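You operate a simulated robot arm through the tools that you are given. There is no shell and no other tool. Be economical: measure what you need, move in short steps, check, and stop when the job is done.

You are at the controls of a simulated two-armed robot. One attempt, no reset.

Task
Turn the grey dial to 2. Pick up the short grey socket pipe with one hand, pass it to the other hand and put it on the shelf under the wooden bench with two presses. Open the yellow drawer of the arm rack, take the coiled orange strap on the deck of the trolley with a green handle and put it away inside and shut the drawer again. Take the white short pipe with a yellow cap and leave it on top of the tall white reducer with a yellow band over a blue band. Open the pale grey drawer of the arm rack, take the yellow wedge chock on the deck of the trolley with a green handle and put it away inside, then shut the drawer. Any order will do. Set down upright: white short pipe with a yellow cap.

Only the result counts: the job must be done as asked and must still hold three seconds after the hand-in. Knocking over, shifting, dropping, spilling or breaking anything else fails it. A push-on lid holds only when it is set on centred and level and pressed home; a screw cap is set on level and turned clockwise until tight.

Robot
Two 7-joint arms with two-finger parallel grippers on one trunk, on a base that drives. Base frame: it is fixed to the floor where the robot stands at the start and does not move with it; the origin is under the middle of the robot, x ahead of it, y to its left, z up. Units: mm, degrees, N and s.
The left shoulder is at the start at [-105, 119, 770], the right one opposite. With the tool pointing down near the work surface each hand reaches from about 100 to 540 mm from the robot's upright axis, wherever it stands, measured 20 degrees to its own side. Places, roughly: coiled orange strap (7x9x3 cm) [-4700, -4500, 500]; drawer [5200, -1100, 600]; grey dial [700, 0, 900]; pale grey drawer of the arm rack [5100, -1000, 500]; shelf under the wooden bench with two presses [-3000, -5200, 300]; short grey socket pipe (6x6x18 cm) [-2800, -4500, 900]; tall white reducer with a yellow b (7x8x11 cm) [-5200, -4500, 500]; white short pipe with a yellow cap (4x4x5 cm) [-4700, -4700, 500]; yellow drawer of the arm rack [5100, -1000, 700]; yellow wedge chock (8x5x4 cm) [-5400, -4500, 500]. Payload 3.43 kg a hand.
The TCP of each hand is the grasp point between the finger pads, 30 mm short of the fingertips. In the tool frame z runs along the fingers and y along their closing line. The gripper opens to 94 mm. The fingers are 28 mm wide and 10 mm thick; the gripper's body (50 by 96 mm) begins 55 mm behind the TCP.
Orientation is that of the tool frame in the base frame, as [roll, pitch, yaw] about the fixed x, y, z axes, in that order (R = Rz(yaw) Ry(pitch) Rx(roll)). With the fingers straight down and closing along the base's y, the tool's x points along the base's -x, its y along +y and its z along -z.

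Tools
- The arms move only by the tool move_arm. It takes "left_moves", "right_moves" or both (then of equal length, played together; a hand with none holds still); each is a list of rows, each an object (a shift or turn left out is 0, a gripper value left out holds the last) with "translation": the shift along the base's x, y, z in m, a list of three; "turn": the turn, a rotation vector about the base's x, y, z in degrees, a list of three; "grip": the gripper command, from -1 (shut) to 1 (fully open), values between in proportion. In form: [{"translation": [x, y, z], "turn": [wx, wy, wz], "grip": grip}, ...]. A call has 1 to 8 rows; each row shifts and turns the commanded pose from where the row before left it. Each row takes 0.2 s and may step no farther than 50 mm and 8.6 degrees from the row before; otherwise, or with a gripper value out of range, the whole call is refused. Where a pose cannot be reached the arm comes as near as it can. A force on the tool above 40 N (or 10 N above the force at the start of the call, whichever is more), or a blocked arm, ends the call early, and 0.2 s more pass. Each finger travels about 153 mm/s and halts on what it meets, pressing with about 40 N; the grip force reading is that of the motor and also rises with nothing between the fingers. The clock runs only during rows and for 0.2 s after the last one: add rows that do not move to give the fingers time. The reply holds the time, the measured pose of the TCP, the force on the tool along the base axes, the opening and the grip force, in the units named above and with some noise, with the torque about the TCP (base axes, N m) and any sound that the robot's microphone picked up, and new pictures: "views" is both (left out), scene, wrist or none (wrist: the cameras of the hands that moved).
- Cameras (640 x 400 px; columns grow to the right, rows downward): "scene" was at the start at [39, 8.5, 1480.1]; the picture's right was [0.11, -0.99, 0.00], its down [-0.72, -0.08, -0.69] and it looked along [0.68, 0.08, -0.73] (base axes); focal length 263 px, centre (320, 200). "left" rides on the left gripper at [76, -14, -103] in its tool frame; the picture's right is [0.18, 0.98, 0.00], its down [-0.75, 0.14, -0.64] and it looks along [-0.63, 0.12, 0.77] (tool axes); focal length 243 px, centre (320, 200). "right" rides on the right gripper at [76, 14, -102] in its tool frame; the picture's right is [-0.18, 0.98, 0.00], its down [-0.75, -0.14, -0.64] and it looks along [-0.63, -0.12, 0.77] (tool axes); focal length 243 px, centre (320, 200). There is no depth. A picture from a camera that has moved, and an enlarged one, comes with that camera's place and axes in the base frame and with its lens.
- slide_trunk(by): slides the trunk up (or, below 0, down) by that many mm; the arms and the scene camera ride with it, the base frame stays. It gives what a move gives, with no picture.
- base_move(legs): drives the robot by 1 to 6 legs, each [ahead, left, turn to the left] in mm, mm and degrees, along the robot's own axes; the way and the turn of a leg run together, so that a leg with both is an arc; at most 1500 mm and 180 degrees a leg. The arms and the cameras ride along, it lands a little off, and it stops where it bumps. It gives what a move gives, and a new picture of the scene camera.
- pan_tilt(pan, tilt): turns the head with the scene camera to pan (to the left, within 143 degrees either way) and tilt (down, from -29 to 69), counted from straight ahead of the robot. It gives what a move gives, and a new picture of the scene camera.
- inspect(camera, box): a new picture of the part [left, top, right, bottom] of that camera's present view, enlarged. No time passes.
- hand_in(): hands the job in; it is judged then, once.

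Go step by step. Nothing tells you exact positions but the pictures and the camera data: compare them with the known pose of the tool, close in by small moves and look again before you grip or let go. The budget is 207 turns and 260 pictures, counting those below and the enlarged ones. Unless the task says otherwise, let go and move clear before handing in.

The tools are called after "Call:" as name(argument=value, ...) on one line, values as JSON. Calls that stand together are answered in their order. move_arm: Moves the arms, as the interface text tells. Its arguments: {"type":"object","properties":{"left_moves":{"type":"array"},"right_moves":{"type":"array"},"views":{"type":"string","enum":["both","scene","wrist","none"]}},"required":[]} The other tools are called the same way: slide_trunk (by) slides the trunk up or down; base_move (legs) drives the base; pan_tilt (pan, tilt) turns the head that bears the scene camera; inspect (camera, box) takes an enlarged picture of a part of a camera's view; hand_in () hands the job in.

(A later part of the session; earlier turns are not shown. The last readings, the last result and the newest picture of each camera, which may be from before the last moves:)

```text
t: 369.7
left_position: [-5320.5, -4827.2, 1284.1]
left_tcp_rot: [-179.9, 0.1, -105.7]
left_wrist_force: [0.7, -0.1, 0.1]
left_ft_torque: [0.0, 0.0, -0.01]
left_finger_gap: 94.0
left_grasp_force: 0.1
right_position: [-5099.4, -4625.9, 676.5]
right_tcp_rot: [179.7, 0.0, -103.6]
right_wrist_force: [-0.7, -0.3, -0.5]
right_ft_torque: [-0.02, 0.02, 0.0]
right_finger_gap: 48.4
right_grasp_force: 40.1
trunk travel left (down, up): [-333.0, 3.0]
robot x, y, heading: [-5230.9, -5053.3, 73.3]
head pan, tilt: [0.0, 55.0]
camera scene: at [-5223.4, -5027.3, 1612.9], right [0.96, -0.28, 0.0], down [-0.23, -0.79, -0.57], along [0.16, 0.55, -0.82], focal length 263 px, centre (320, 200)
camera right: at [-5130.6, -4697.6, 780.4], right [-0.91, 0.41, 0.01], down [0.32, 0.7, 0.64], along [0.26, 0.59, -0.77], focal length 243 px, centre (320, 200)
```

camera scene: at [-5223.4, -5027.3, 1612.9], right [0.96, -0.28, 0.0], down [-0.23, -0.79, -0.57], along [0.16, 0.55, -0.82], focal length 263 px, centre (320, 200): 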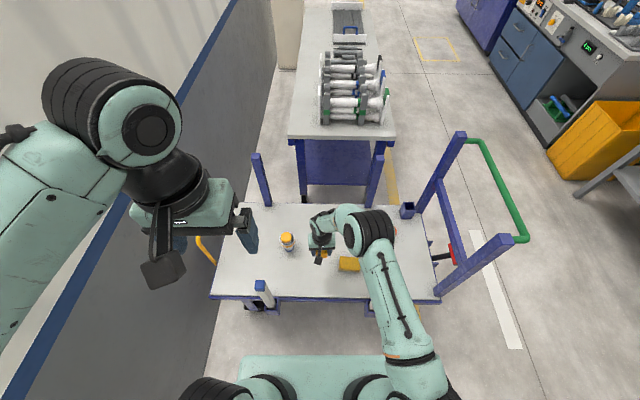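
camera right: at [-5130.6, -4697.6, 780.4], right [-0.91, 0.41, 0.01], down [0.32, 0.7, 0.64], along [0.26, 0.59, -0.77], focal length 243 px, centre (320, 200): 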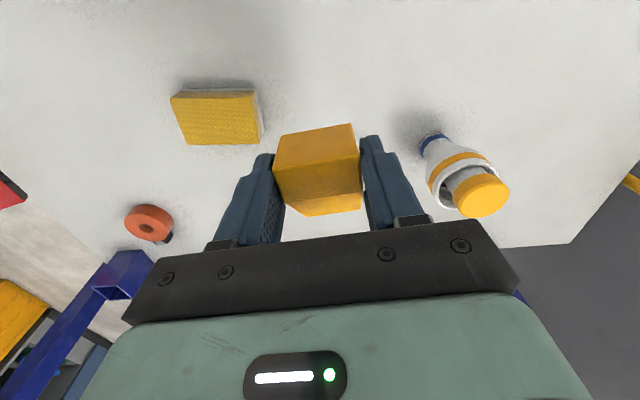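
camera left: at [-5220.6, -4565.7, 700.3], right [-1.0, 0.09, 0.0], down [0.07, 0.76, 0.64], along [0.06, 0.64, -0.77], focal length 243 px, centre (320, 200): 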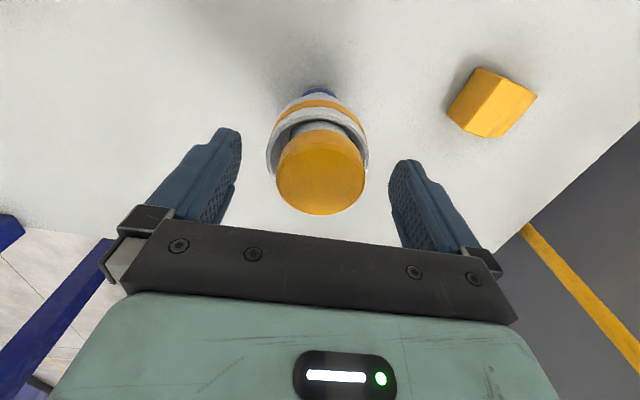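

I check the reducer and pipe closely from this angle.

Call:
inspect(camera="right", box=[400, 110, 540, 230])

Call:
inspect(camera="scene", box=[260, 215, 320, 265])

```text
3.33 times, centred on (470, 170) of right
camera zoom: at [-5130.6, -4697.6, 780.4], right [-0.91, 0.41, 0.01], down [0.32, 0.7, 0.64], along [0.26, 0.59, -0.77], focal length 809 px, centre (-180, 300)
```

zoom: 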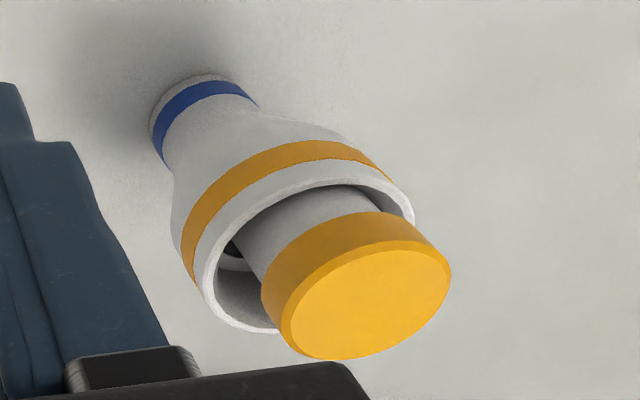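

```text
8.00 times, centred on (290, 240) of scene
camera zoom: at [-5223.4, -5027.3, 1612.9], right [0.96, -0.28, 0.0], down [-0.23, -0.79, -0.57], along [0.16, 0.55, -0.82], focal length 2106 px, centre (560, -120)
```

zoom: 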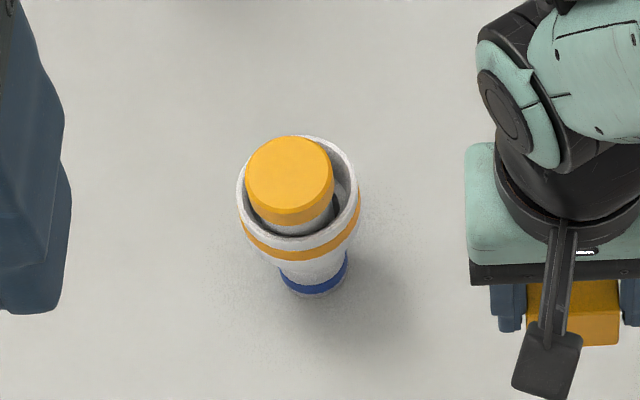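

The pipe is level (slightly off-centre) and stable. I lower the chock to the deck.

Call:
move_arm(right_moves=[{"translation": [0, 0, -0.045]}, {"translation": [0, 0, -0.045]}, {"translation": [0, 0, -0.045]}, {"translation": [0, 0, -0.03]}, {"translation": [0, 0, -0.006]}, {"translation": [0, 0, -0.004]}, {}], views="wrist")

```text
t: 371.3
left_position: [-5321.1, -4825.7, 1283.3]
left_tcp_rot: [-179.9, 0.1, -105.7]
left_wrist_force: [0.3, 0.9, -0.4]
left_ft_torque: [-0.03, 0.02, 0.01]
left_finger_gap: 94.2
left_grasp_force: 0.1
right_position: [-5101.8, -4625.6, 499.0]
right_tcp_rot: [179.6, -0.1, -103.6]
right_wrist_force: [0.0, 0.0, -0.9]
right_ft_torque: [0.0, -0.03, -0.03]
right_finger_gap: 48.5
right_grasp_force: 39.8
trunk travel left (down, up): [-333.0, 3.0]
robot x, y, heading: [-5229.6, -5054.1, 73.6]
head pan, tilt: [0.0, 55.0]
camera right: at [-5133.2, -4697.4, 603.9], right [-0.91, 0.41, 0.01], down [0.32, 0.7, 0.64], along [0.26, 0.59, -0.77], focal length 243 px, centre (320, 200)
```

right: 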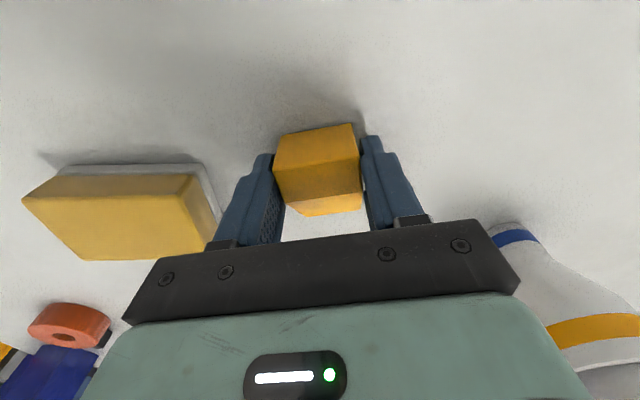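

Call:
move_arm(right_moves=[{"translation": [0, 0, -0.002]}, {"translation": [0, 0, -0.002]}, {}], views="none")

```text
t: 372.1
left_position: [-5320.8, -4828.0, 1283.4]
left_tcp_rot: [-179.9, 0.2, -105.7]
left_wrist_force: [0.7, 0.2, 0.0]
left_ft_torque: [-0.02, -0.02, -0.02]
left_finger_gap: 93.8
left_grasp_force: 0.2
right_position: [-5101.8, -4626.4, 500.9]
right_tcp_rot: [179.7, 0.2, -103.6]
right_wrist_force: [-0.7, -5.7, 29.4]
right_ft_torque: [0.1, -0.24, -0.03]
right_finger_gap: 48.4
right_grasp_force: 39.9
trunk travel left (down, up): [-333.0, 3.0]
robot x, y, heading: [-5234.2, -5053.3, 73.6]
head pan, tilt: [0.0, 55.0]
```

Touching. I release, rise, and tuck the right hand.

Call:
move_arm(right_moves=[{"translation": [0, 0, 0.003]}, {"grip": 0.45}, {"grip": 0.45}, {"translation": [0, 0, 0.02]}, {"translation": [0, 0, 0.045]}, {"translation": [0, 0, 0.045]}, {"translation": [0, 0, 0.045]}, {"translation": [0, 0, 0.045], "grip": 1}], views="none")

Call:
move_arm(right_moves=[{"translation": [0.006, -0.025, 0.042]}, {"translation": [0.006, -0.025, 0.042]}, {"translation": [0.006, -0.025, 0.042]}, {"translation": [0.006, -0.025, 0.042]}, {"translation": [0.006, -0.025, 0.042]}, {"translation": [0.006, -0.025, 0.042]}, {"translation": [0.006, -0.025, 0.042]}, {"translation": [0.006, -0.025, 0.042]}], left_moves=[{}, {}, {}, {"translation": [0.01, 0.005, -0.04]}, {"translation": [0.015, 0.01, -0.045]}, {"translation": [0.015, 0.01, -0.045]}, {"translation": [0.015, 0.01, -0.045]}, {"translation": [0.015, 0.01, -0.045]}], views="none")

```text
t: 373.9
left_position: [-5320.3, -4826.6, 1282.8]
left_tcp_rot: [-179.8, 0.1, -105.8]
left_wrist_force: [0.1, 0.0, 1.2]
left_ft_torque: [0.02, 0.0, -0.01]
left_finger_gap: 94.0
left_grasp_force: 0.1
right_position: [-5104.3, -4627.2, 700.1]
right_tcp_rot: [179.7, -0.1, -103.6]
right_wrist_force: [0.2, -0.1, -0.4]
right_ft_torque: [-0.02, 0.0, 0.02]
right_finger_gap: 94.3
right_grasp_force: 0.0
trunk travel left (down, up): [-333.0, 3.0]
robot x, y, heading: [-5235.1, -5052.2, 73.4]
head pan, tilt: [0.0, 55.0]
```

```text
t: 375.7
left_position: [-5250.6, -4777.9, 1062.9]
left_tcp_rot: [-179.8, 0.1, -105.6]
left_wrist_force: [-1.0, 0.3, 1.0]
left_ft_torque: [0.0, 0.02, 0.02]
left_finger_gap: 93.9
left_grasp_force: 0.2
right_position: [-5054.6, -4823.9, 1037.0]
right_tcp_rot: [179.6, -0.1, -103.5]
right_wrist_force: [0.6, -0.2, 0.1]
right_ft_torque: [-0.01, 0.02, 0.04]
right_finger_gap: 94.1
right_grasp_force: 0.1
trunk travel left (down, up): [-333.0, 3.0]
robot x, y, heading: [-5234.4, -5053.7, 73.3]
head pan, tilt: [0.0, 55.0]
```

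Call:
move_arm(right_moves=[{"translation": [0.006, -0.017, 0.0385]}, {"translation": [0.006, -0.017, 0.0385]}, {"translation": [0.006, -0.017, 0.0385]}, {"translation": [0.006, -0.017, 0.0385]}, {"translation": [0.006, -0.017, 0.0385]}, {}, {}, {}], left_moves=[{}, {}, {"translation": [0.0149, 0.0152, -0.0413]}, {"translation": [0.0149, 0.0152, -0.0413]}, {"translation": [0.0149, 0.0152, -0.0413]}, {"translation": [0.0149, 0.0152, -0.0413]}, {"translation": [0.0149, 0.0152, -0.0413]}, {"translation": [0.0149, 0.0152, -0.0413]}], views="none")

Call:
move_arm(left_moves=[{"translation": [0.0149, 0.0152, -0.0413]}, {"translation": [0.0149, 0.0152, -0.0413]}, {"translation": [0.0149, 0.0152, -0.0413]}, {"translation": [0.0149, 0.0152, -0.0413]}, {"translation": [0, 0, -0.04]}, {}], views="both")

```text
t: 377.5
left_position: [-5160.5, -4688.1, 815.7]
left_tcp_rot: [-179.9, 0.1, -105.7]
left_wrist_force: [-0.3, -0.2, 0.0]
left_ft_torque: [0.0, 0.03, 0.0]
left_finger_gap: 93.8
left_grasp_force: 0.0
right_position: [-5022.4, -4910.2, 1227.4]
right_tcp_rot: [179.7, 0.0, -103.6]
right_wrist_force: [-0.3, 0.7, -0.7]
right_ft_torque: [0.03, 0.03, -0.02]
right_finger_gap: 94.0
right_grasp_force: 0.0
trunk travel left (down, up): [-333.0, 3.0]
robot x, y, heading: [-5230.3, -5050.7, 73.3]
head pan, tilt: [0.0, 55.0]
```

```text
t: 378.9
left_position: [-5103.3, -4630.0, 608.3]
left_tcp_rot: [-179.9, 0.0, -105.7]
left_wrist_force: [0.5, 0.4, -0.2]
left_ft_torque: [0.01, 0.02, 0.02]
left_finger_gap: 94.2
left_grasp_force: 0.0
right_position: [-5023.3, -4910.4, 1227.7]
right_tcp_rot: [179.6, -0.2, -103.6]
right_wrist_force: [0.2, -1.0, 0.4]
right_ft_torque: [0.01, -0.02, 0.01]
right_finger_gap: 94.1
right_grasp_force: 0.0
trunk travel left (down, up): [-333.0, 3.0]
robot x, y, heading: [-5230.3, -5050.0, 73.7]
head pan, tilt: [0.0, 55.0]
camera scene: at [-5223.5, -5027.0, 1612.9], right [0.96, -0.28, 0.0], down [-0.23, -0.79, -0.57], along [0.16, 0.55, -0.82], focal length 263 px, centre (320, 200)
camera left: at [-5110.2, -4708.1, 713.7], right [-1.0, 0.09, 0.0], down [0.07, 0.76, 0.64], along [0.06, 0.64, -0.77], focal length 243 px, centre (320, 200)
```

scene: 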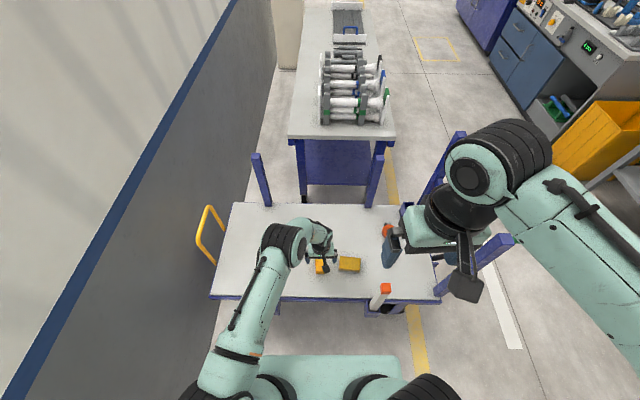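
left: 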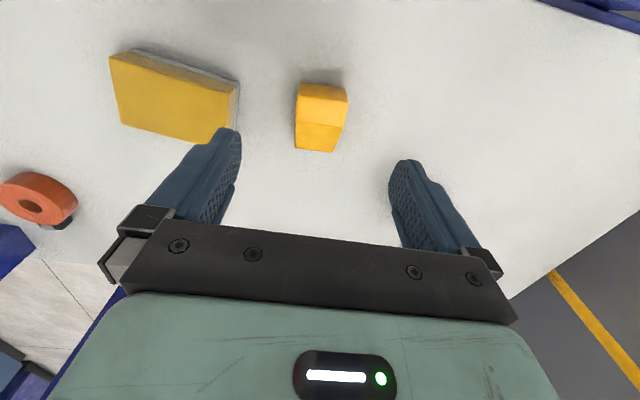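

Chock is centred. I narrow the opening to keep clear of the sponge, descend and grip.

Call:
move_arm(left_moves=[{"translation": [0, 0.006, -0.03], "grip": 0.6}, {"translation": [0, 0, -0.04]}, {"translation": [0, 0, -0.036]}, {}, {"grip": -0.3}, {"grip": -0.4}, {}], views="wrist")

```text
t: 380.5
left_position: [-5103.3, -4622.7, 503.0]
left_tcp_rot: [-179.9, 0.2, -105.6]
left_wrist_force: [2.4, 1.7, 6.4]
left_ft_torque: [-0.1, -0.07, 0.01]
left_finger_gap: 44.5
left_grasp_force: 40.0
right_position: [-5023.5, -4910.3, 1228.0]
right_tcp_rot: [179.7, 0.0, -103.6]
right_wrist_force: [0.3, 0.2, 0.0]
right_ft_torque: [-0.01, -0.04, 0.01]
right_finger_gap: 94.1
right_grasp_force: 0.0
trunk travel left (down, up): [-333.0, 3.0]
robot x, y, heading: [-5231.0, -5052.1, 73.6]
head pan, tilt: [0.0, 55.0]
camera left: at [-5110.8, -4700.8, 607.9], right [-1.0, 0.09, 0.0], down [0.07, 0.76, 0.64], along [0.06, 0.64, -0.76], focal length 243 px, centre (320, 200)
```

left: 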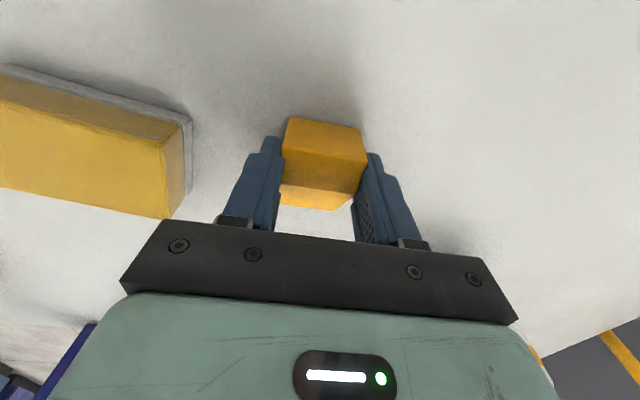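

Gripped. I lift it and tuck the left hand.

Call:
move_arm(left_moves=[{"translation": [0, 0, 0.01]}, {"translation": [0, 0, 0.03]}, {"translation": [0, 0, 0.045]}, {"translation": [0, 0, 0.05]}, {"translation": [0, 0, 0.05]}, {"translation": [0, 0, 0.05]}, {"translation": [-0.018, -0.017, 0.04]}, {"translation": [-0.018, -0.017, 0.04]}], views="wrist")

Call:
move_arm(left_moves=[{"translation": [-0.02, -0.018, 0.04]}, {"translation": [-0.02, -0.018, 0.04]}, {"translation": [-0.02, -0.018, 0.04]}, {"translation": [-0.02, -0.018, 0.04]}, {"translation": [-0.02, -0.018, 0.04]}, {"translation": [-0.02, -0.018, 0.04]}, {"translation": [-0.02, -0.018, 0.04]}, {"translation": [-0.02, -0.018, 0.04]}], views="none")

Call:
base_move(legs=[[0, -345, 0], [45, 0, 0]])

```text
t: 382.3
left_position: [-5138.0, -4656.7, 820.3]
left_tcp_rot: [-179.9, 0.2, -105.7]
left_wrist_force: [0.0, 0.1, 0.1]
left_ft_torque: [-0.03, 0.0, 0.01]
left_finger_gap: 44.2
left_grasp_force: 39.9
right_position: [-5024.2, -4910.8, 1228.3]
right_tcp_rot: [179.7, 0.0, -103.6]
right_wrist_force: [0.1, -1.1, -0.4]
right_ft_torque: [0.0, -0.04, -0.04]
right_finger_gap: 93.8
right_grasp_force: 0.0
trunk travel left (down, up): [-333.0, 3.0]
robot x, y, heading: [-5231.3, -5051.9, 73.2]
head pan, tilt: [0.0, 55.0]
camera left: at [-5145.8, -4735.7, 923.2], right [-1.0, 0.09, 0.0], down [0.07, 0.76, 0.64], along [0.06, 0.64, -0.77], focal length 243 px, centre (320, 200)
```

left: 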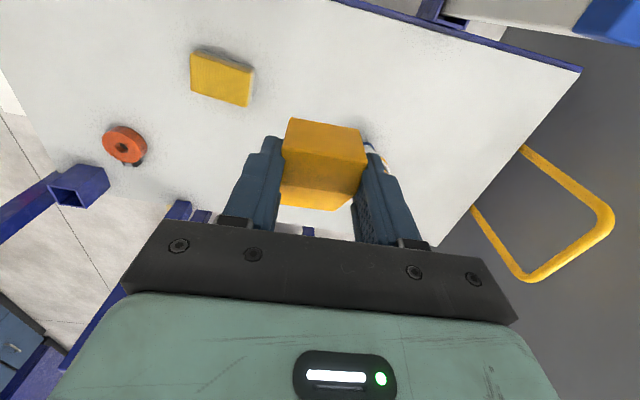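

```text
t: 384.1
left_position: [-5297.8, -4800.2, 1138.9]
left_tcp_rot: [-179.8, 0.1, -105.6]
left_wrist_force: [0.4, 0.1, -1.6]
left_ft_torque: [-0.01, 0.01, -0.03]
left_finger_gap: 44.2
left_grasp_force: 40.6
right_position: [-5023.7, -4911.4, 1226.9]
right_tcp_rot: [179.7, 0.0, -103.5]
right_wrist_force: [0.0, 0.4, 0.0]
right_ft_torque: [0.0, 0.0, -0.05]
right_finger_gap: 94.1
right_grasp_force: 0.2
trunk travel left (down, up): [-333.0, 3.0]
robot x, y, heading: [-5231.2, -5052.2, 73.7]
head pan, tilt: [0.0, 55.0]
```

```text
t: 388.1
left_position: [-4957.8, -4855.9, 1138.3]
left_tcp_rot: [-179.9, 0.1, -105.7]
left_wrist_force: [-0.2, 0.4, -1.1]
left_ft_torque: [0.02, 0.01, -0.05]
left_finger_gap: 44.4
left_grasp_force: 40.4
right_position: [-4686.2, -4966.4, 1227.4]
right_tcp_rot: [179.7, 0.0, -103.6]
right_wrist_force: [-0.3, 1.1, 0.4]
right_ft_torque: [0.0, 0.0, 0.01]
right_finger_gap: 94.3
right_grasp_force: 0.0
trunk travel left (down, up): [-333.0, 3.0]
robot x, y, heading: [-4892.5, -5107.6, 73.4]
head pan, tilt: [0.0, 55.0]
camera scene: at [-4884.8, -5083.5, 1612.4], right [0.96, -0.28, 0.0], down [-0.23, -0.78, -0.57], along [0.16, 0.55, -0.82], focal length 263 px, centre (320, 200)
```

scene: 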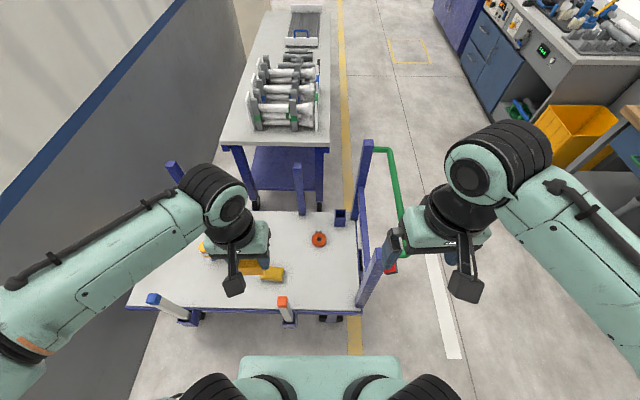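

Now the strap with the right hand. I shift so it lies to the right-front, lower the trunk somewhat and approach with the hand pitched 25° forward.

Call:
base_move(legs=[[0, 105, 0], [12, 0, 0]])

Call:
slide_trunk(by=-110)

```text
t: 390.1
left_position: [-5052.9, -4814.6, 1137.0]
left_tcp_rot: [-179.9, 0.1, -105.6]
left_wrist_force: [-0.1, -0.7, -0.9]
left_ft_torque: [0.01, 0.01, 0.0]
left_finger_gap: 44.1
left_grasp_force: 40.0
right_position: [-4780.0, -4927.2, 1227.5]
right_tcp_rot: [179.7, 0.1, -103.5]
right_wrist_force: [-1.1, 0.1, -0.2]
right_ft_torque: [0.02, -0.04, -0.03]
right_finger_gap: 93.9
right_grasp_force: 0.1
trunk travel left (down, up): [-333.0, 3.0]
robot x, y, heading: [-4989.9, -5067.7, 73.5]
head pan, tilt: [0.0, 55.0]
camera scene: at [-4980.4, -5043.0, 1612.6], right [0.96, -0.28, 0.0], down [-0.23, -0.78, -0.57], along [0.16, 0.55, -0.82], focal length 263 px, centre (320, 200)
```

scene: 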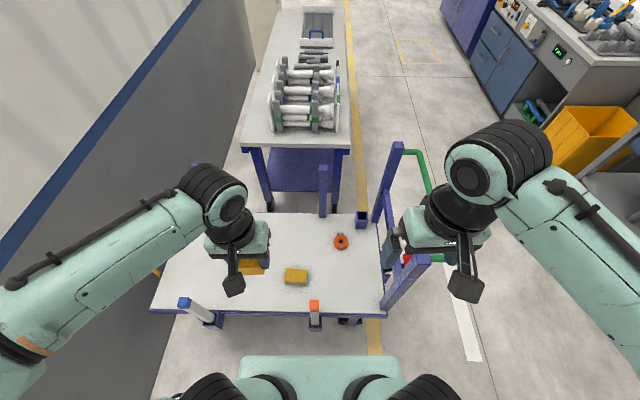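

```text
t: 391.5
left_position: [-5052.4, -4811.8, 1028.6]
left_tcp_rot: [-180.0, 0.1, -105.6]
left_wrist_force: [0.3, -0.1, -1.1]
left_ft_torque: [-0.04, -0.02, 0.02]
left_finger_gap: 44.3
left_grasp_force: 40.8
right_position: [-4779.5, -4924.5, 1118.5]
right_tcp_rot: [179.7, 0.1, -103.5]
right_wrist_force: [0.4, 0.5, -0.4]
right_ft_torque: [0.03, 0.03, -0.02]
right_finger_gap: 94.0
right_grasp_force: 0.0
trunk travel left (down, up): [-223.0, 113.0]
robot x, y, heading: [-4988.6, -5069.7, 73.4]
head pan, tilt: [0.0, 55.0]
```

Call:
move_arm(right_moves=[{"translation": [-0.012, 0.02, -0.035]}, {"translation": [0.0, 0.028, -0.036]}, {"translation": [0.0042, 0.0285, -0.0364]}, {"translation": [0.0042, 0.0285, -0.0364]}, {"translation": [0.0042, 0.0285, -0.0364]}, {"translation": [0.0042, 0.0285, -0.0364]}, {"translation": [0.0042, 0.0285, -0.0364]}, {"translation": [0.0042, 0.0285, -0.0364], "turn": [5.99, -1.79, 0]}], views="none")

Call:
move_arm(right_moves=[{"translation": [0.005, 0.0285, -0.0364], "turn": [5.99, -1.79, 0]}, {"translation": [0.005, 0.0285, -0.0364], "turn": [5.99, -1.79, 0]}, {"translation": [0.005, 0.0285, -0.0364], "turn": [5.99, -1.79, 0]}, {}], views="both")

```text
t: 393.3
left_position: [-5053.8, -4813.6, 1028.0]
left_tcp_rot: [-179.9, 0.1, -105.7]
left_wrist_force: [-0.5, 1.0, -2.0]
left_ft_torque: [-0.04, 0.02, -0.01]
left_finger_gap: 44.1
left_grasp_force: 40.2
right_position: [-4768.1, -4703.0, 829.2]
right_tcp_rot: [-179.9, 6.4, -103.5]
right_wrist_force: [-0.2, -0.6, 0.0]
right_ft_torque: [-0.01, -0.03, 0.0]
right_finger_gap: 94.3
right_grasp_force: 0.0
trunk travel left (down, up): [-223.0, 113.0]
robot x, y, heading: [-4987.8, -5066.1, 73.4]
head pan, tilt: [0.0, 55.0]
```

```text
t: 394.3
left_position: [-5053.8, -4813.8, 1027.8]
left_tcp_rot: [-179.9, 0.1, -105.7]
left_wrist_force: [-0.3, -0.2, -0.8]
left_ft_torque: [-0.03, 0.0, 0.02]
left_finger_gap: 44.3
left_grasp_force: 40.0
right_position: [-4753.1, -4617.2, 720.4]
right_tcp_rot: [-178.9, 25.1, -103.1]
right_wrist_force: [-1.1, 0.0, 1.4]
right_ft_torque: [0.0, -0.01, 0.01]
right_finger_gap: 94.1
right_grasp_force: 0.2
trunk travel left (down, up): [-223.0, 113.0]
robot x, y, heading: [-4987.4, -5063.9, 73.3]
head pan, tilt: [0.0, 55.0]
camera scene: at [-4979.6, -5039.4, 1497.8], right [0.96, -0.28, 0.0], down [-0.23, -0.79, -0.57], along [0.16, 0.55, -0.82], focal length 263 px, centre (320, 200)
camera right: at [-4794.3, -4724.3, 781.1], right [-0.92, 0.4, 0.06], down [0.22, 0.37, 0.9], along [0.33, 0.84, -0.43], focal length 243 px, centre (320, 200)
```

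scene: 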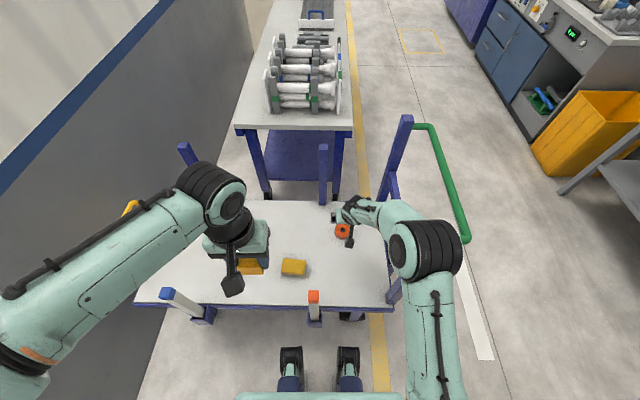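
right: 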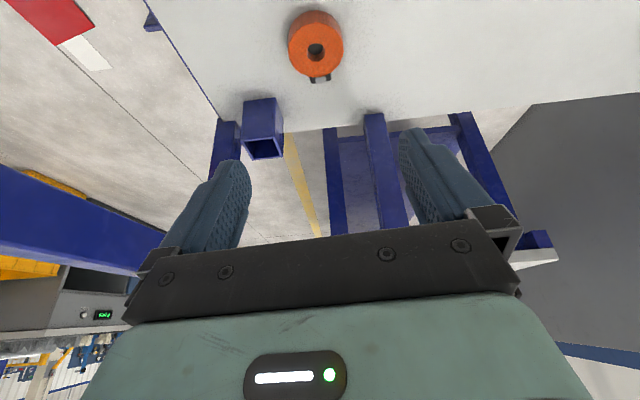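

The right elbow is close to the handle post. I shift the base left 110 mm for clearance and look again.

Call:
base_move(legs=[[0, 110, 0]])

Call:
move_arm(right_moves=[{"translation": [0.035, -0.01, -0.02]}, {"translation": [0.035, -0.01, -0.02]}, {"translation": [0.035, -0.01, -0.02]}, {"translation": [0.015, 0.01, -0.02]}, {}], views="both")

```text
t: 395.9
left_position: [-5160.3, -4782.1, 1028.1]
left_tcp_rot: [-179.9, 0.0, -105.6]
left_wrist_force: [0.1, -0.5, -1.4]
left_ft_torque: [-0.02, -0.04, -0.03]
left_finger_gap: 44.3
left_grasp_force: 39.4
right_position: [-4859.1, -4585.1, 720.5]
right_tcp_rot: [-178.9, 24.8, -103.2]
right_wrist_force: [-0.8, -0.1, 0.8]
right_ft_torque: [0.01, -0.01, 0.0]
right_finger_gap: 93.9
right_grasp_force: 0.0
trunk travel left (down, up): [-223.0, 113.0]
robot x, y, heading: [-5097.7, -5037.7, 73.4]
head pan, tilt: [0.0, 55.0]
camera scene: at [-5086.2, -5007.4, 1497.7], right [0.96, -0.28, 0.0], down [-0.23, -0.79, -0.57], along [0.16, 0.55, -0.82], focal length 263 px, centre (320, 200)
```

scene: 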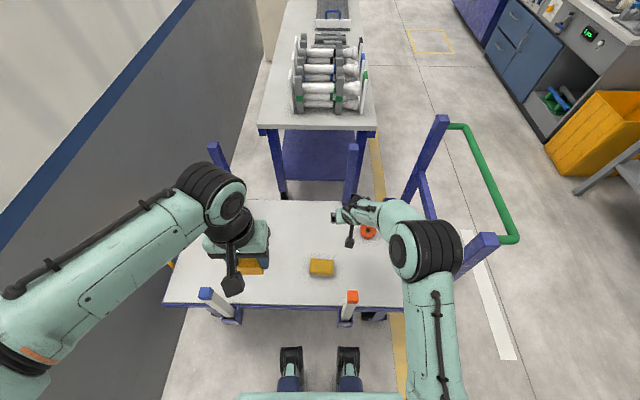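

```text
t: 397.1
left_position: [-5160.1, -4782.1, 1027.4]
left_tcp_rot: [-179.9, 0.2, -105.7]
left_wrist_force: [-0.1, 0.4, -1.4]
left_ft_torque: [0.0, 0.0, 0.0]
left_finger_gap: 43.9
left_grasp_force: 39.9
right_position: [-4738.2, -4608.2, 641.1]
right_tcp_rot: [-178.9, 24.8, -103.3]
right_wrist_force: [0.2, -0.2, 0.1]
right_ft_torque: [0.02, 0.01, 0.03]
right_finger_gap: 94.2
right_grasp_force: 0.0
trunk travel left (down, up): [-223.0, 113.0]
robot x, y, heading: [-5094.2, -5033.9, 73.2]
head pan, tilt: [0.0, 55.0]
camera scene: at [-5085.9, -5007.8, 1497.8], right [0.96, -0.28, 0.0], down [-0.23, -0.79, -0.57], along [0.16, 0.55, -0.82], focal length 263 px, centre (320, 200)
camera right: at [-4779.0, -4714.5, 701.9], right [-0.92, 0.4, 0.06], down [0.22, 0.37, 0.9], along [0.33, 0.84, -0.43], focal length 243 px, centre (320, 200)
```

scene: 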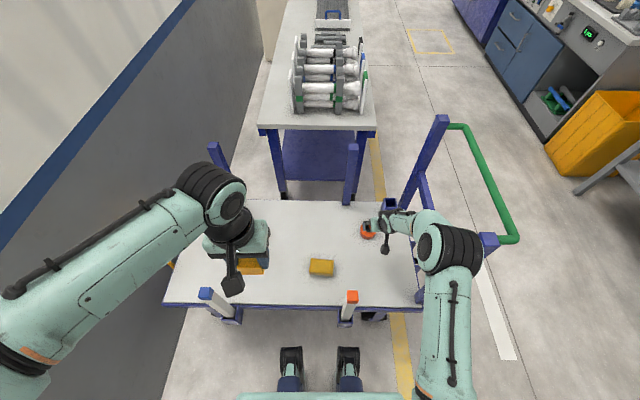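
right: 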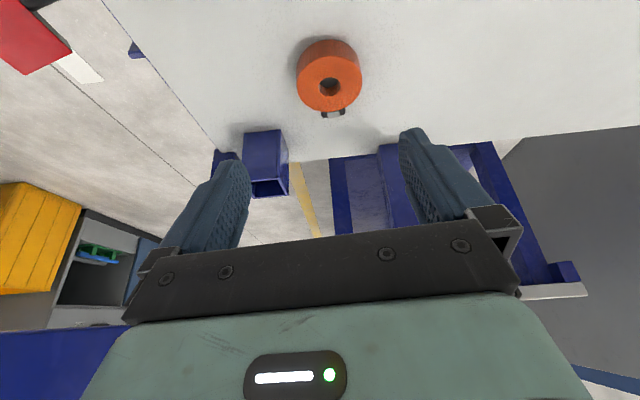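

Call:
move_arm(right_moves=[{"translation": [0.001, 0.02, -0.025]}, {"translation": [0.001, 0.02, -0.025]}, {"translation": [0.001, 0.014, -0.03]}, {}], views="both")

```text
t: 398.1
left_position: [-5159.7, -4781.9, 1028.3]
left_tcp_rot: [-179.8, 0.1, -105.7]
left_wrist_force: [-0.5, 0.5, -1.1]
left_ft_torque: [-0.01, 0.04, -0.04]
left_finger_gap: 44.2
left_grasp_force: 39.8
right_position: [-4735.4, -4553.1, 561.3]
right_tcp_rot: [-179.0, 24.9, -103.3]
right_wrist_force: [-0.2, -1.1, 0.0]
right_ft_torque: [-0.03, -0.02, 0.01]
right_finger_gap: 94.2
right_grasp_force: 0.1
trunk travel left (down, up): [-223.0, 113.0]
robot x, y, heading: [-5097.3, -5033.6, 73.3]
head pan, tilt: [0.0, 55.0]
camera scene: at [-5085.9, -5007.7, 1497.8], right [0.96, -0.28, 0.0], down [-0.23, -0.79, -0.57], along [0.16, 0.55, -0.82], focal length 263 px, centre (320, 200)
camera right: at [-4776.0, -4659.6, 622.0], right [-0.92, 0.4, 0.06], down [0.22, 0.37, 0.9], along [0.33, 0.84, -0.43], focal length 243 px, centre (320, 200)
```

scene: 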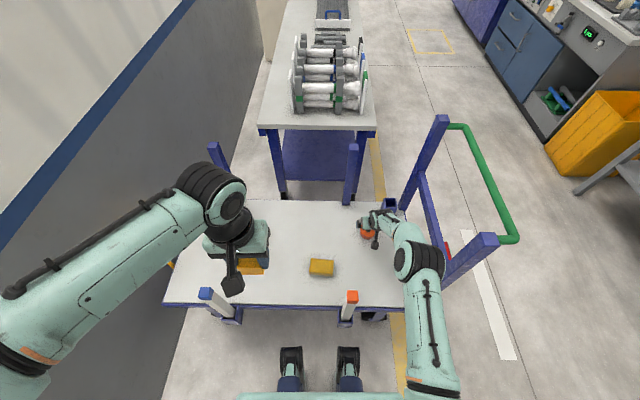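
right: 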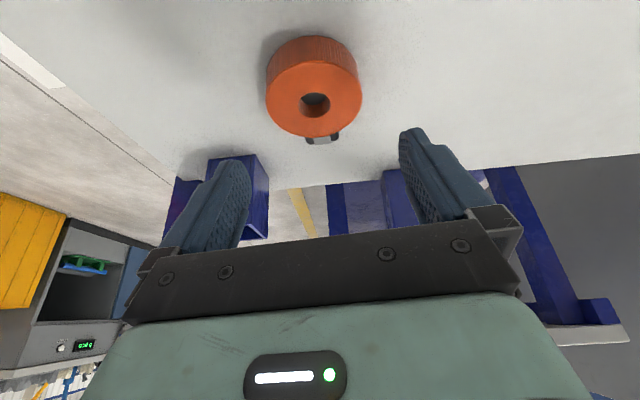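

Call:
inspect(camera="right", box=[160, 30, 440, 250])

Call:
inspect(camera="scene", box=[340, 180, 420, 270])

```text
1.82 times, centred on (300, 140) of right
camera zoom: at [-4776.0, -4659.6, 622.0], right [-0.92, 0.4, 0.06], down [0.22, 0.37, 0.9], along [0.33, 0.84, -0.43], focal length 441 px, centre (356, 309)
```

zoom: 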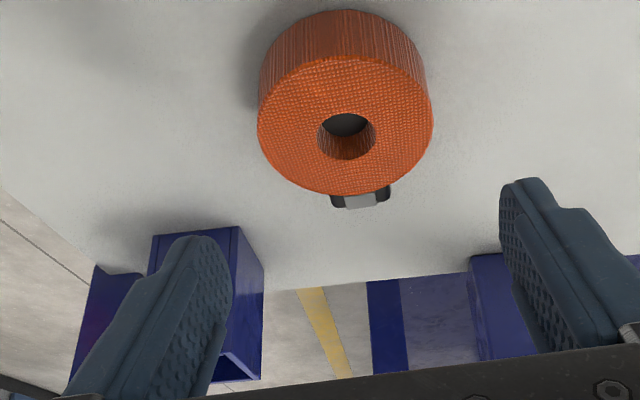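

```text
4.44 times, centred on (380, 225) of scene
camera zoom: at [-5085.9, -5007.7, 1497.8], right [0.96, -0.28, 0.0], down [-0.23, -0.79, -0.57], along [0.16, 0.55, -0.82], focal length 1170 px, centre (53, 89)
```

zoom: 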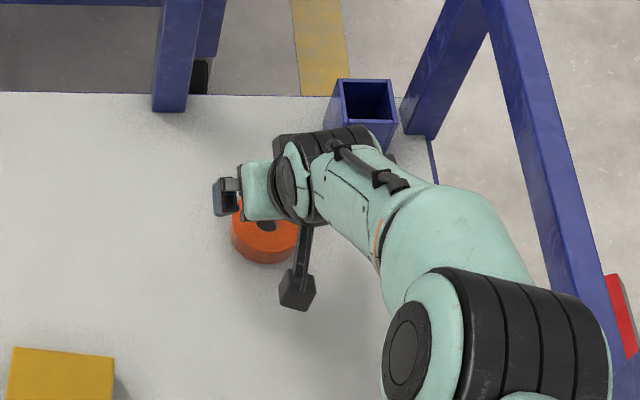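

The blue socket is well clear of the fingers. I descend around the strap and close.

Call:
move_arm(right_moves=[{"translation": [0.001, 0, -0.03]}, {"translation": [0, 0, -0.03]}, {"translation": [0, 0, -0.003]}, {}], views="wrist")

```text
t: 399.1
left_position: [-5160.7, -4782.3, 1027.9]
left_tcp_rot: [-179.9, 0.1, -105.7]
left_wrist_force: [0.0, 0.2, -1.9]
left_ft_torque: [-0.04, 0.0, 0.0]
left_finger_gap: 44.1
left_grasp_force: 40.4
right_position: [-4735.6, -4552.4, 497.9]
right_tcp_rot: [-178.9, 24.9, -103.4]
right_wrist_force: [0.2, -0.6, 0.6]
right_ft_torque: [-0.02, 0.04, 0.04]
right_finger_gap: 94.1
right_grasp_force: 0.0
trunk travel left (down, up): [-223.0, 113.0]
robot x, y, heading: [-5091.3, -5037.3, 73.5]
head pan, tilt: [0.0, 55.0]
camera right: at [-4776.4, -4659.8, 558.4], right [-0.92, 0.4, 0.06], down [0.22, 0.37, 0.9], along [0.33, 0.84, -0.43], focal length 243 px, centre (320, 200)
```

right: 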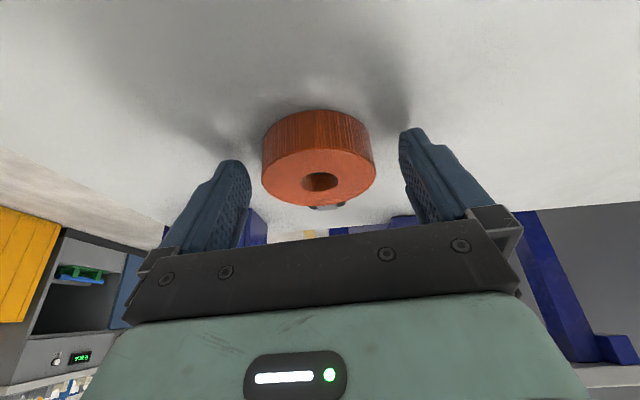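

Call:
move_arm(right_moves=[{"translation": [0.001, 0.003, -0.004]}, {"grip": 0.4}, {"grip": 0.1}, {"grip": 0.1}, {}], views="wrist")

```text
t: 400.3
left_position: [-5160.6, -4782.0, 1027.3]
left_tcp_rot: [-179.8, 0.1, -105.8]
left_wrist_force: [-0.1, 0.9, -0.6]
left_ft_torque: [-0.01, 0.02, -0.02]
left_finger_gap: 44.1
left_grasp_force: 40.3
right_position: [-4734.8, -4551.0, 494.2]
right_tcp_rot: [-178.9, 25.0, -103.3]
right_wrist_force: [0.7, -0.2, 0.1]
right_ft_torque: [0.03, 0.01, 0.0]
right_finger_gap: 66.8
right_grasp_force: 39.6
trunk travel left (down, up): [-223.0, 113.0]
robot x, y, heading: [-5092.7, -5036.6, 73.6]
head pan, tilt: [0.0, 55.0]
camera right: at [-4775.6, -4656.7, 554.4], right [-0.92, 0.4, 0.06], down [0.22, 0.37, 0.9], along [0.33, 0.84, -0.43], focal length 243 px, centre (320, 200)
```

right: 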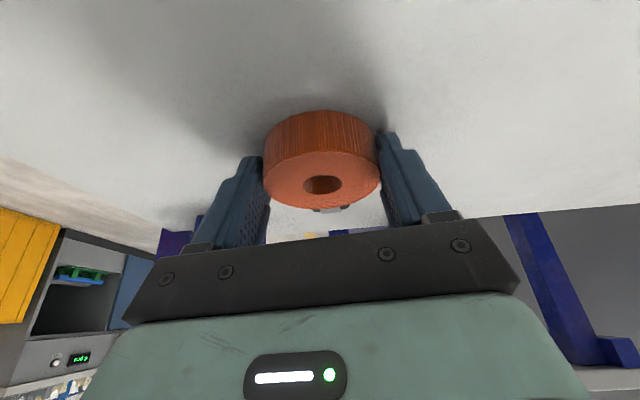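

Strap gripped at 67 mm. I lift it slowly and check that it comes along.

Call:
move_arm(right_moves=[{"translation": [0, 0, 0.008]}, {"translation": [0, 0, 0.012]}, {"translation": [0, 0, 0.02]}, {"translation": [0, 0, 0.03]}, {"translation": [0, -0.01, 0.03]}, {}], views="wrist")

```text
t: 401.7
left_position: [-5159.4, -4781.7, 1028.0]
left_tcp_rot: [-179.8, 0.1, -105.6]
left_wrist_force: [0.2, -0.1, -1.3]
left_ft_torque: [-0.03, 0.01, 0.01]
left_finger_gap: 44.2
left_grasp_force: 40.2
right_position: [-4732.3, -4560.4, 593.2]
right_tcp_rot: [-178.8, 24.9, -103.3]
right_wrist_force: [0.1, -0.2, -1.5]
right_ft_torque: [-0.01, 0.02, 0.04]
right_finger_gap: 66.5
right_grasp_force: 40.2
trunk travel left (down, up): [-223.0, 113.0]
robot x, y, heading: [-5094.3, -5034.8, 73.3]
head pan, tilt: [0.0, 55.0]
camera right: at [-4774.0, -4666.4, 654.3], right [-0.92, 0.4, 0.06], down [0.22, 0.37, 0.9], along [0.33, 0.84, -0.43], focal length 243 px, centre (320, 200)
```

right: 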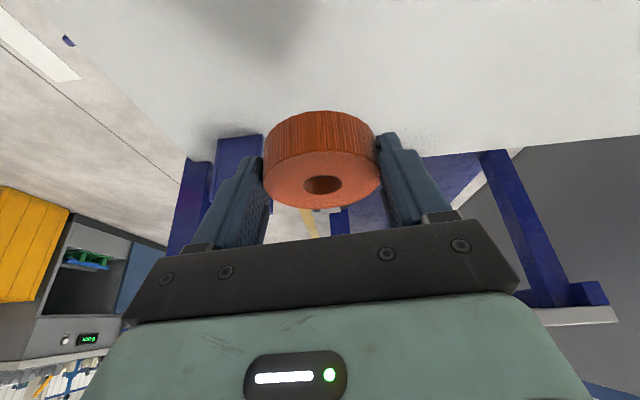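

Held. I retrace the path up and back to a tucked pose.

Call:
move_arm(right_moves=[{"translation": [-0.003, -0.024, 0.024]}, {"translation": [-0.003, -0.024, 0.024]}, {"translation": [-0.03, 0.005, 0.025]}, {"translation": [-0.03, 0.005, 0.025]}, {"translation": [-0.03, 0.005, 0.025]}, {"translation": [-0.03, 0.005, 0.025]}, {"translation": [-0.005, -0.0285, 0.036]}, {"translation": [-0.005, -0.0285, 0.036]}], views="none")

Call:
move_arm(right_moves=[{"translation": [-0.004, -0.0285, 0.036]}, {"translation": [-0.004, -0.0285, 0.036]}, {"translation": [-0.004, -0.0285, 0.036]}, {"translation": [-0.004, -0.0285, 0.036]}, {"translation": [0.0, -0.0285, 0.036]}, {"translation": [0.005, -0.025, 0.036]}, {}], views="none")

Call:
base_move(legs=[[-180, 0, 0]])

```text
t: 403.5
left_position: [-5159.6, -4782.7, 1027.3]
left_tcp_rot: [-179.9, 0.2, -105.7]
left_wrist_force: [0.6, 0.0, -1.3]
left_ft_torque: [-0.01, -0.02, 0.0]
left_finger_gap: 44.1
left_grasp_force: 40.3
right_position: [-4871.4, -4645.3, 814.7]
right_tcp_rot: [-178.9, 24.9, -103.1]
right_wrist_force: [-1.0, 0.0, -1.0]
right_ft_torque: [-0.03, 0.0, 0.03]
right_finger_gap: 66.8
right_grasp_force: 40.1
trunk travel left (down, up): [-223.0, 113.0]
robot x, y, heading: [-5093.6, -5032.8, 73.7]
head pan, tilt: [0.0, 55.0]
```

```text
t: 405.1
left_position: [-5160.4, -4781.1, 1028.0]
left_tcp_rot: [-180.0, 0.1, -105.7]
left_wrist_force: [-0.2, -0.2, -1.8]
left_ft_torque: [-0.02, -0.02, 0.01]
left_finger_gap: 44.4
left_grasp_force: 39.4
right_position: [-4879.5, -4811.9, 1030.4]
right_tcp_rot: [-178.8, 24.8, -103.3]
right_wrist_force: [0.0, 0.0, -0.9]
right_ft_torque: [-0.03, -0.03, 0.0]
right_finger_gap: 66.9
right_grasp_force: 40.6
trunk travel left (down, up): [-223.0, 113.0]
robot x, y, heading: [-5095.7, -5034.7, 73.5]
head pan, tilt: [0.0, 55.0]
```

```text
t: 406.6
left_position: [-5210.2, -4951.7, 1027.6]
left_tcp_rot: [-179.8, 0.1, -105.4]
left_wrist_force: [0.1, -0.7, -0.1]
left_ft_torque: [-0.02, -0.02, 0.01]
left_finger_gap: 44.2
left_grasp_force: 39.6
right_position: [-4930.3, -4981.8, 1030.3]
right_tcp_rot: [-178.9, 25.0, -103.1]
right_wrist_force: [-0.1, 0.8, -0.2]
right_ft_torque: [-0.06, -0.01, 0.0]
right_finger_gap: 66.8
right_grasp_force: 40.2
trunk travel left (down, up): [-223.0, 113.0]
robot x, y, heading: [-5146.2, -5201.6, 73.6]
head pan, tilt: [0.0, 55.0]
camera scene: at [-5136.0, -5177.7, 1497.8], right [0.96, -0.28, 0.0], down [-0.23, -0.79, -0.57], along [0.16, 0.55, -0.82], focal length 263 px, centre (320, 200)
```

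scene: 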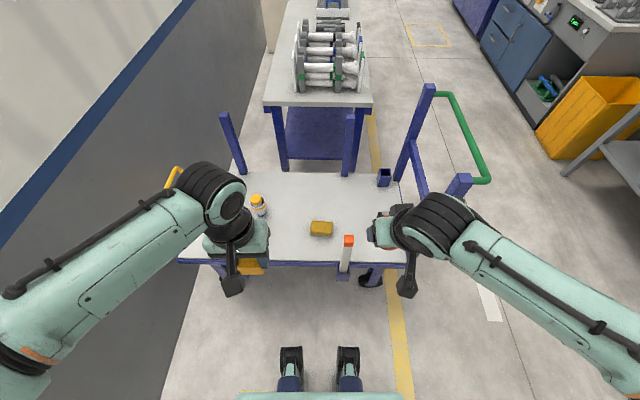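

Both objects are in hand (chock left, strap right) and the deck is in order. I drive back along the aisle toward the arm rack.

Call:
base_move(legs=[[0, 0, -90], [1020, 0, 0], [0, 0, 90], [1400, 0, 0], [1400, 0, 0]])

```text
t: 432.5
left_position: [-3383.8, -2572.9, 1028.9]
left_tcp_rot: [-179.9, 0.1, -107.0]
left_wrist_force: [-0.3, -0.9, -1.2]
left_ft_torque: [-0.02, -0.01, 0.02]
left_finger_gap: 44.0
left_grasp_force: 39.7
right_position: [-3106.3, -2610.9, 1029.9]
right_tcp_rot: [-178.8, 24.8, -104.6]
right_wrist_force: [-0.5, -0.5, -1.1]
right_ft_torque: [-0.02, 0.01, -0.04]
right_finger_gap: 66.5
right_grasp_force: 40.6
trunk travel left (down, up): [-223.0, 113.0]
robot x, y, heading: [-3323.9, -2829.6, 72.1]
head pan, tilt: [0.0, 55.0]
camera scene: at [-3314.8, -2801.2, 1497.7], right [0.95, -0.31, 0.0], down [-0.25, -0.78, -0.57], along [0.18, 0.55, -0.82], focal length 263 px, centre (320, 200)
```

scene: 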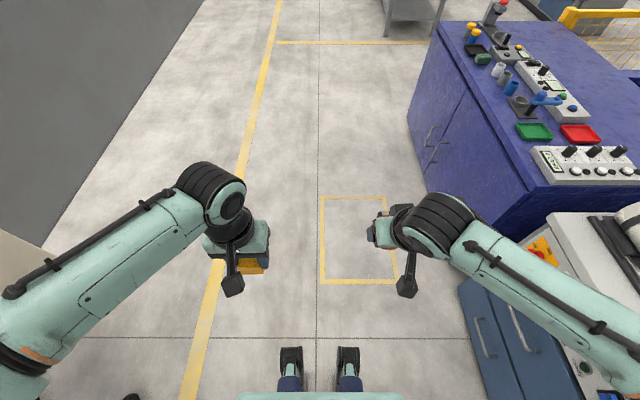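

Call:
base_move(legs=[[1300, 0, 0], [1290, 0, 0], [0, 0, -89.3], [1300, 0, 0], [1300, 0, 0], [1200, 0, 0]])

```text
t: 467.1
left_position: [1376.9, -1470.2, 1027.9]
left_tcp_rot: [-179.9, 0.1, 162.7]
left_wrist_force: [0.6, 0.7, -1.2]
left_ft_torque: [-0.01, -0.02, -0.01]
left_finger_gap: 44.3
left_grasp_force: 40.3
right_position: [1337.1, -1748.1, 1030.3]
right_tcp_rot: [-178.9, 24.9, 165.0]
right_wrist_force: [0.4, 0.8, -1.0]
right_ft_torque: [-0.03, 0.03, 0.02]
right_finger_gap: 66.5
right_grasp_force: 40.2
trunk travel left (down, up): [-223.0, 113.0]
robot x, y, heading: [1120.0, -1530.2, -18.0]
head pan, tilt: [0.0, 55.0]
camera scene: at [1149.2, -1537.2, 1497.7], right [-0.31, -0.95, 0.0], down [-0.78, 0.26, -0.57], along [0.54, -0.18, -0.82], focal length 263 px, centre (320, 200)
```

scene: 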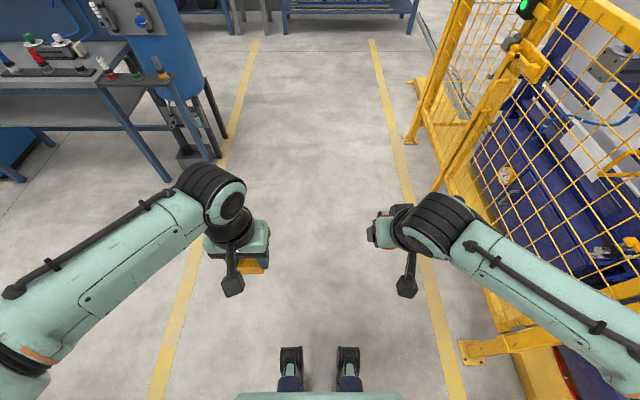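

Call:
base_move(legs=[[1250, 0, 0.4], [1230, 0, 0.4], [0, 800, 0], [0, 740, 0]])

Call:
pan_tilt(pan=0, tilt=48)

```text
t: 492.8
left_position: [4204.6, -755.9, 1028.1]
left_tcp_rot: [-179.9, 0.1, 162.4]
left_wrist_force: [1.3, -0.1, -1.0]
left_ft_torque: [0.0, 0.01, 0.01]
left_finger_gap: 44.2
left_grasp_force: 40.2
right_position: [4163.6, -1033.4, 1028.8]
right_tcp_rot: [-178.9, 24.9, 164.9]
right_wrist_force: [-0.9, -0.1, -0.6]
right_ft_torque: [0.0, 0.04, 0.02]
right_finger_gap: 66.7
right_grasp_force: 39.5
trunk travel left (down, up): [-223.0, 113.0]
robot x, y, heading: [3950.7, -812.3, -18.5]
head pan, tilt: [0.0, 55.0]
camera scene: at [3978.0, -821.4, 1497.7], right [-0.32, -0.95, 0.0], down [-0.78, 0.26, -0.57], along [0.54, -0.18, -0.82], focal length 263 px, centre (320, 200)
```

scene: 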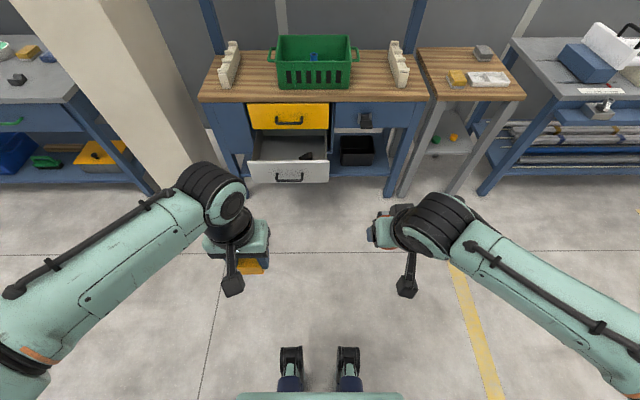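

```text
t: 493.4
left_position: [4204.7, -754.8, 1028.4]
left_tcp_rot: [-179.8, 0.2, 162.4]
left_wrist_force: [-0.3, 0.3, -1.8]
left_ft_torque: [-0.01, -0.01, -0.01]
left_finger_gap: 44.1
left_grasp_force: 40.0
right_position: [4164.5, -1033.6, 1030.0]
right_tcp_rot: [-178.8, 24.9, 164.8]
right_wrist_force: [0.4, -0.3, -0.8]
right_ft_torque: [-0.04, 0.05, -0.02]
right_finger_gap: 66.9
right_grasp_force: 40.5
trunk travel left (down, up): [-223.0, 113.0]
robot x, y, heading: [3948.4, -807.2, -18.5]
head pan, tilt: [0.0, 48.0]
camera scene: at [3984.3, -823.6, 1506.9], right [-0.32, -0.95, 0.0], down [-0.71, 0.24, -0.67], along [0.63, -0.21, -0.74], focal length 263 px, centre (320, 200)
```

scene: 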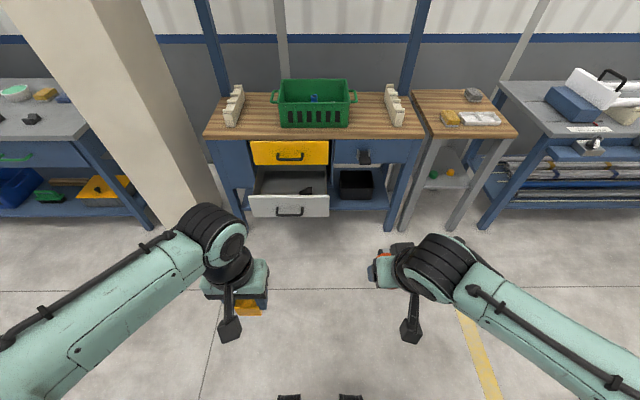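

The rack is ahead, the grey drawer still open. I drive in so the left hand can lower the chock into it.

Call:
base_move(legs=[[520, 20, 1]])

```text
t: 496.5
left_position: [4704.5, -890.0, 1026.8]
left_tcp_rot: [-179.8, 0.1, 163.8]
left_wrist_force: [0.3, -1.3, -0.6]
left_ft_torque: [0.01, 0.01, -0.01]
left_finger_gap: 44.2
left_grasp_force: 40.9
right_position: [4671.8, -1168.3, 1029.7]
right_tcp_rot: [-179.0, 24.9, 166.2]
right_wrist_force: [0.2, -0.3, -0.6]
right_ft_torque: [0.0, 0.05, 0.01]
right_finger_gap: 66.5
right_grasp_force: 40.3
trunk travel left (down, up): [-223.0, 113.0]
robot x, y, heading: [4450.5, -953.2, -17.1]
head pan, tilt: [0.0, 48.0]
camera scene: at [4486.1, -962.8, 1507.0], right [-0.29, -0.96, 0.0], down [-0.71, 0.22, -0.67], along [0.64, -0.2, -0.74], focal length 263 px, centre (320, 200)
```

scene: 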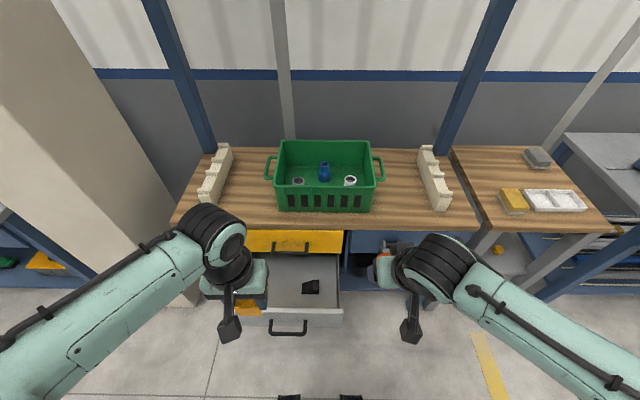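

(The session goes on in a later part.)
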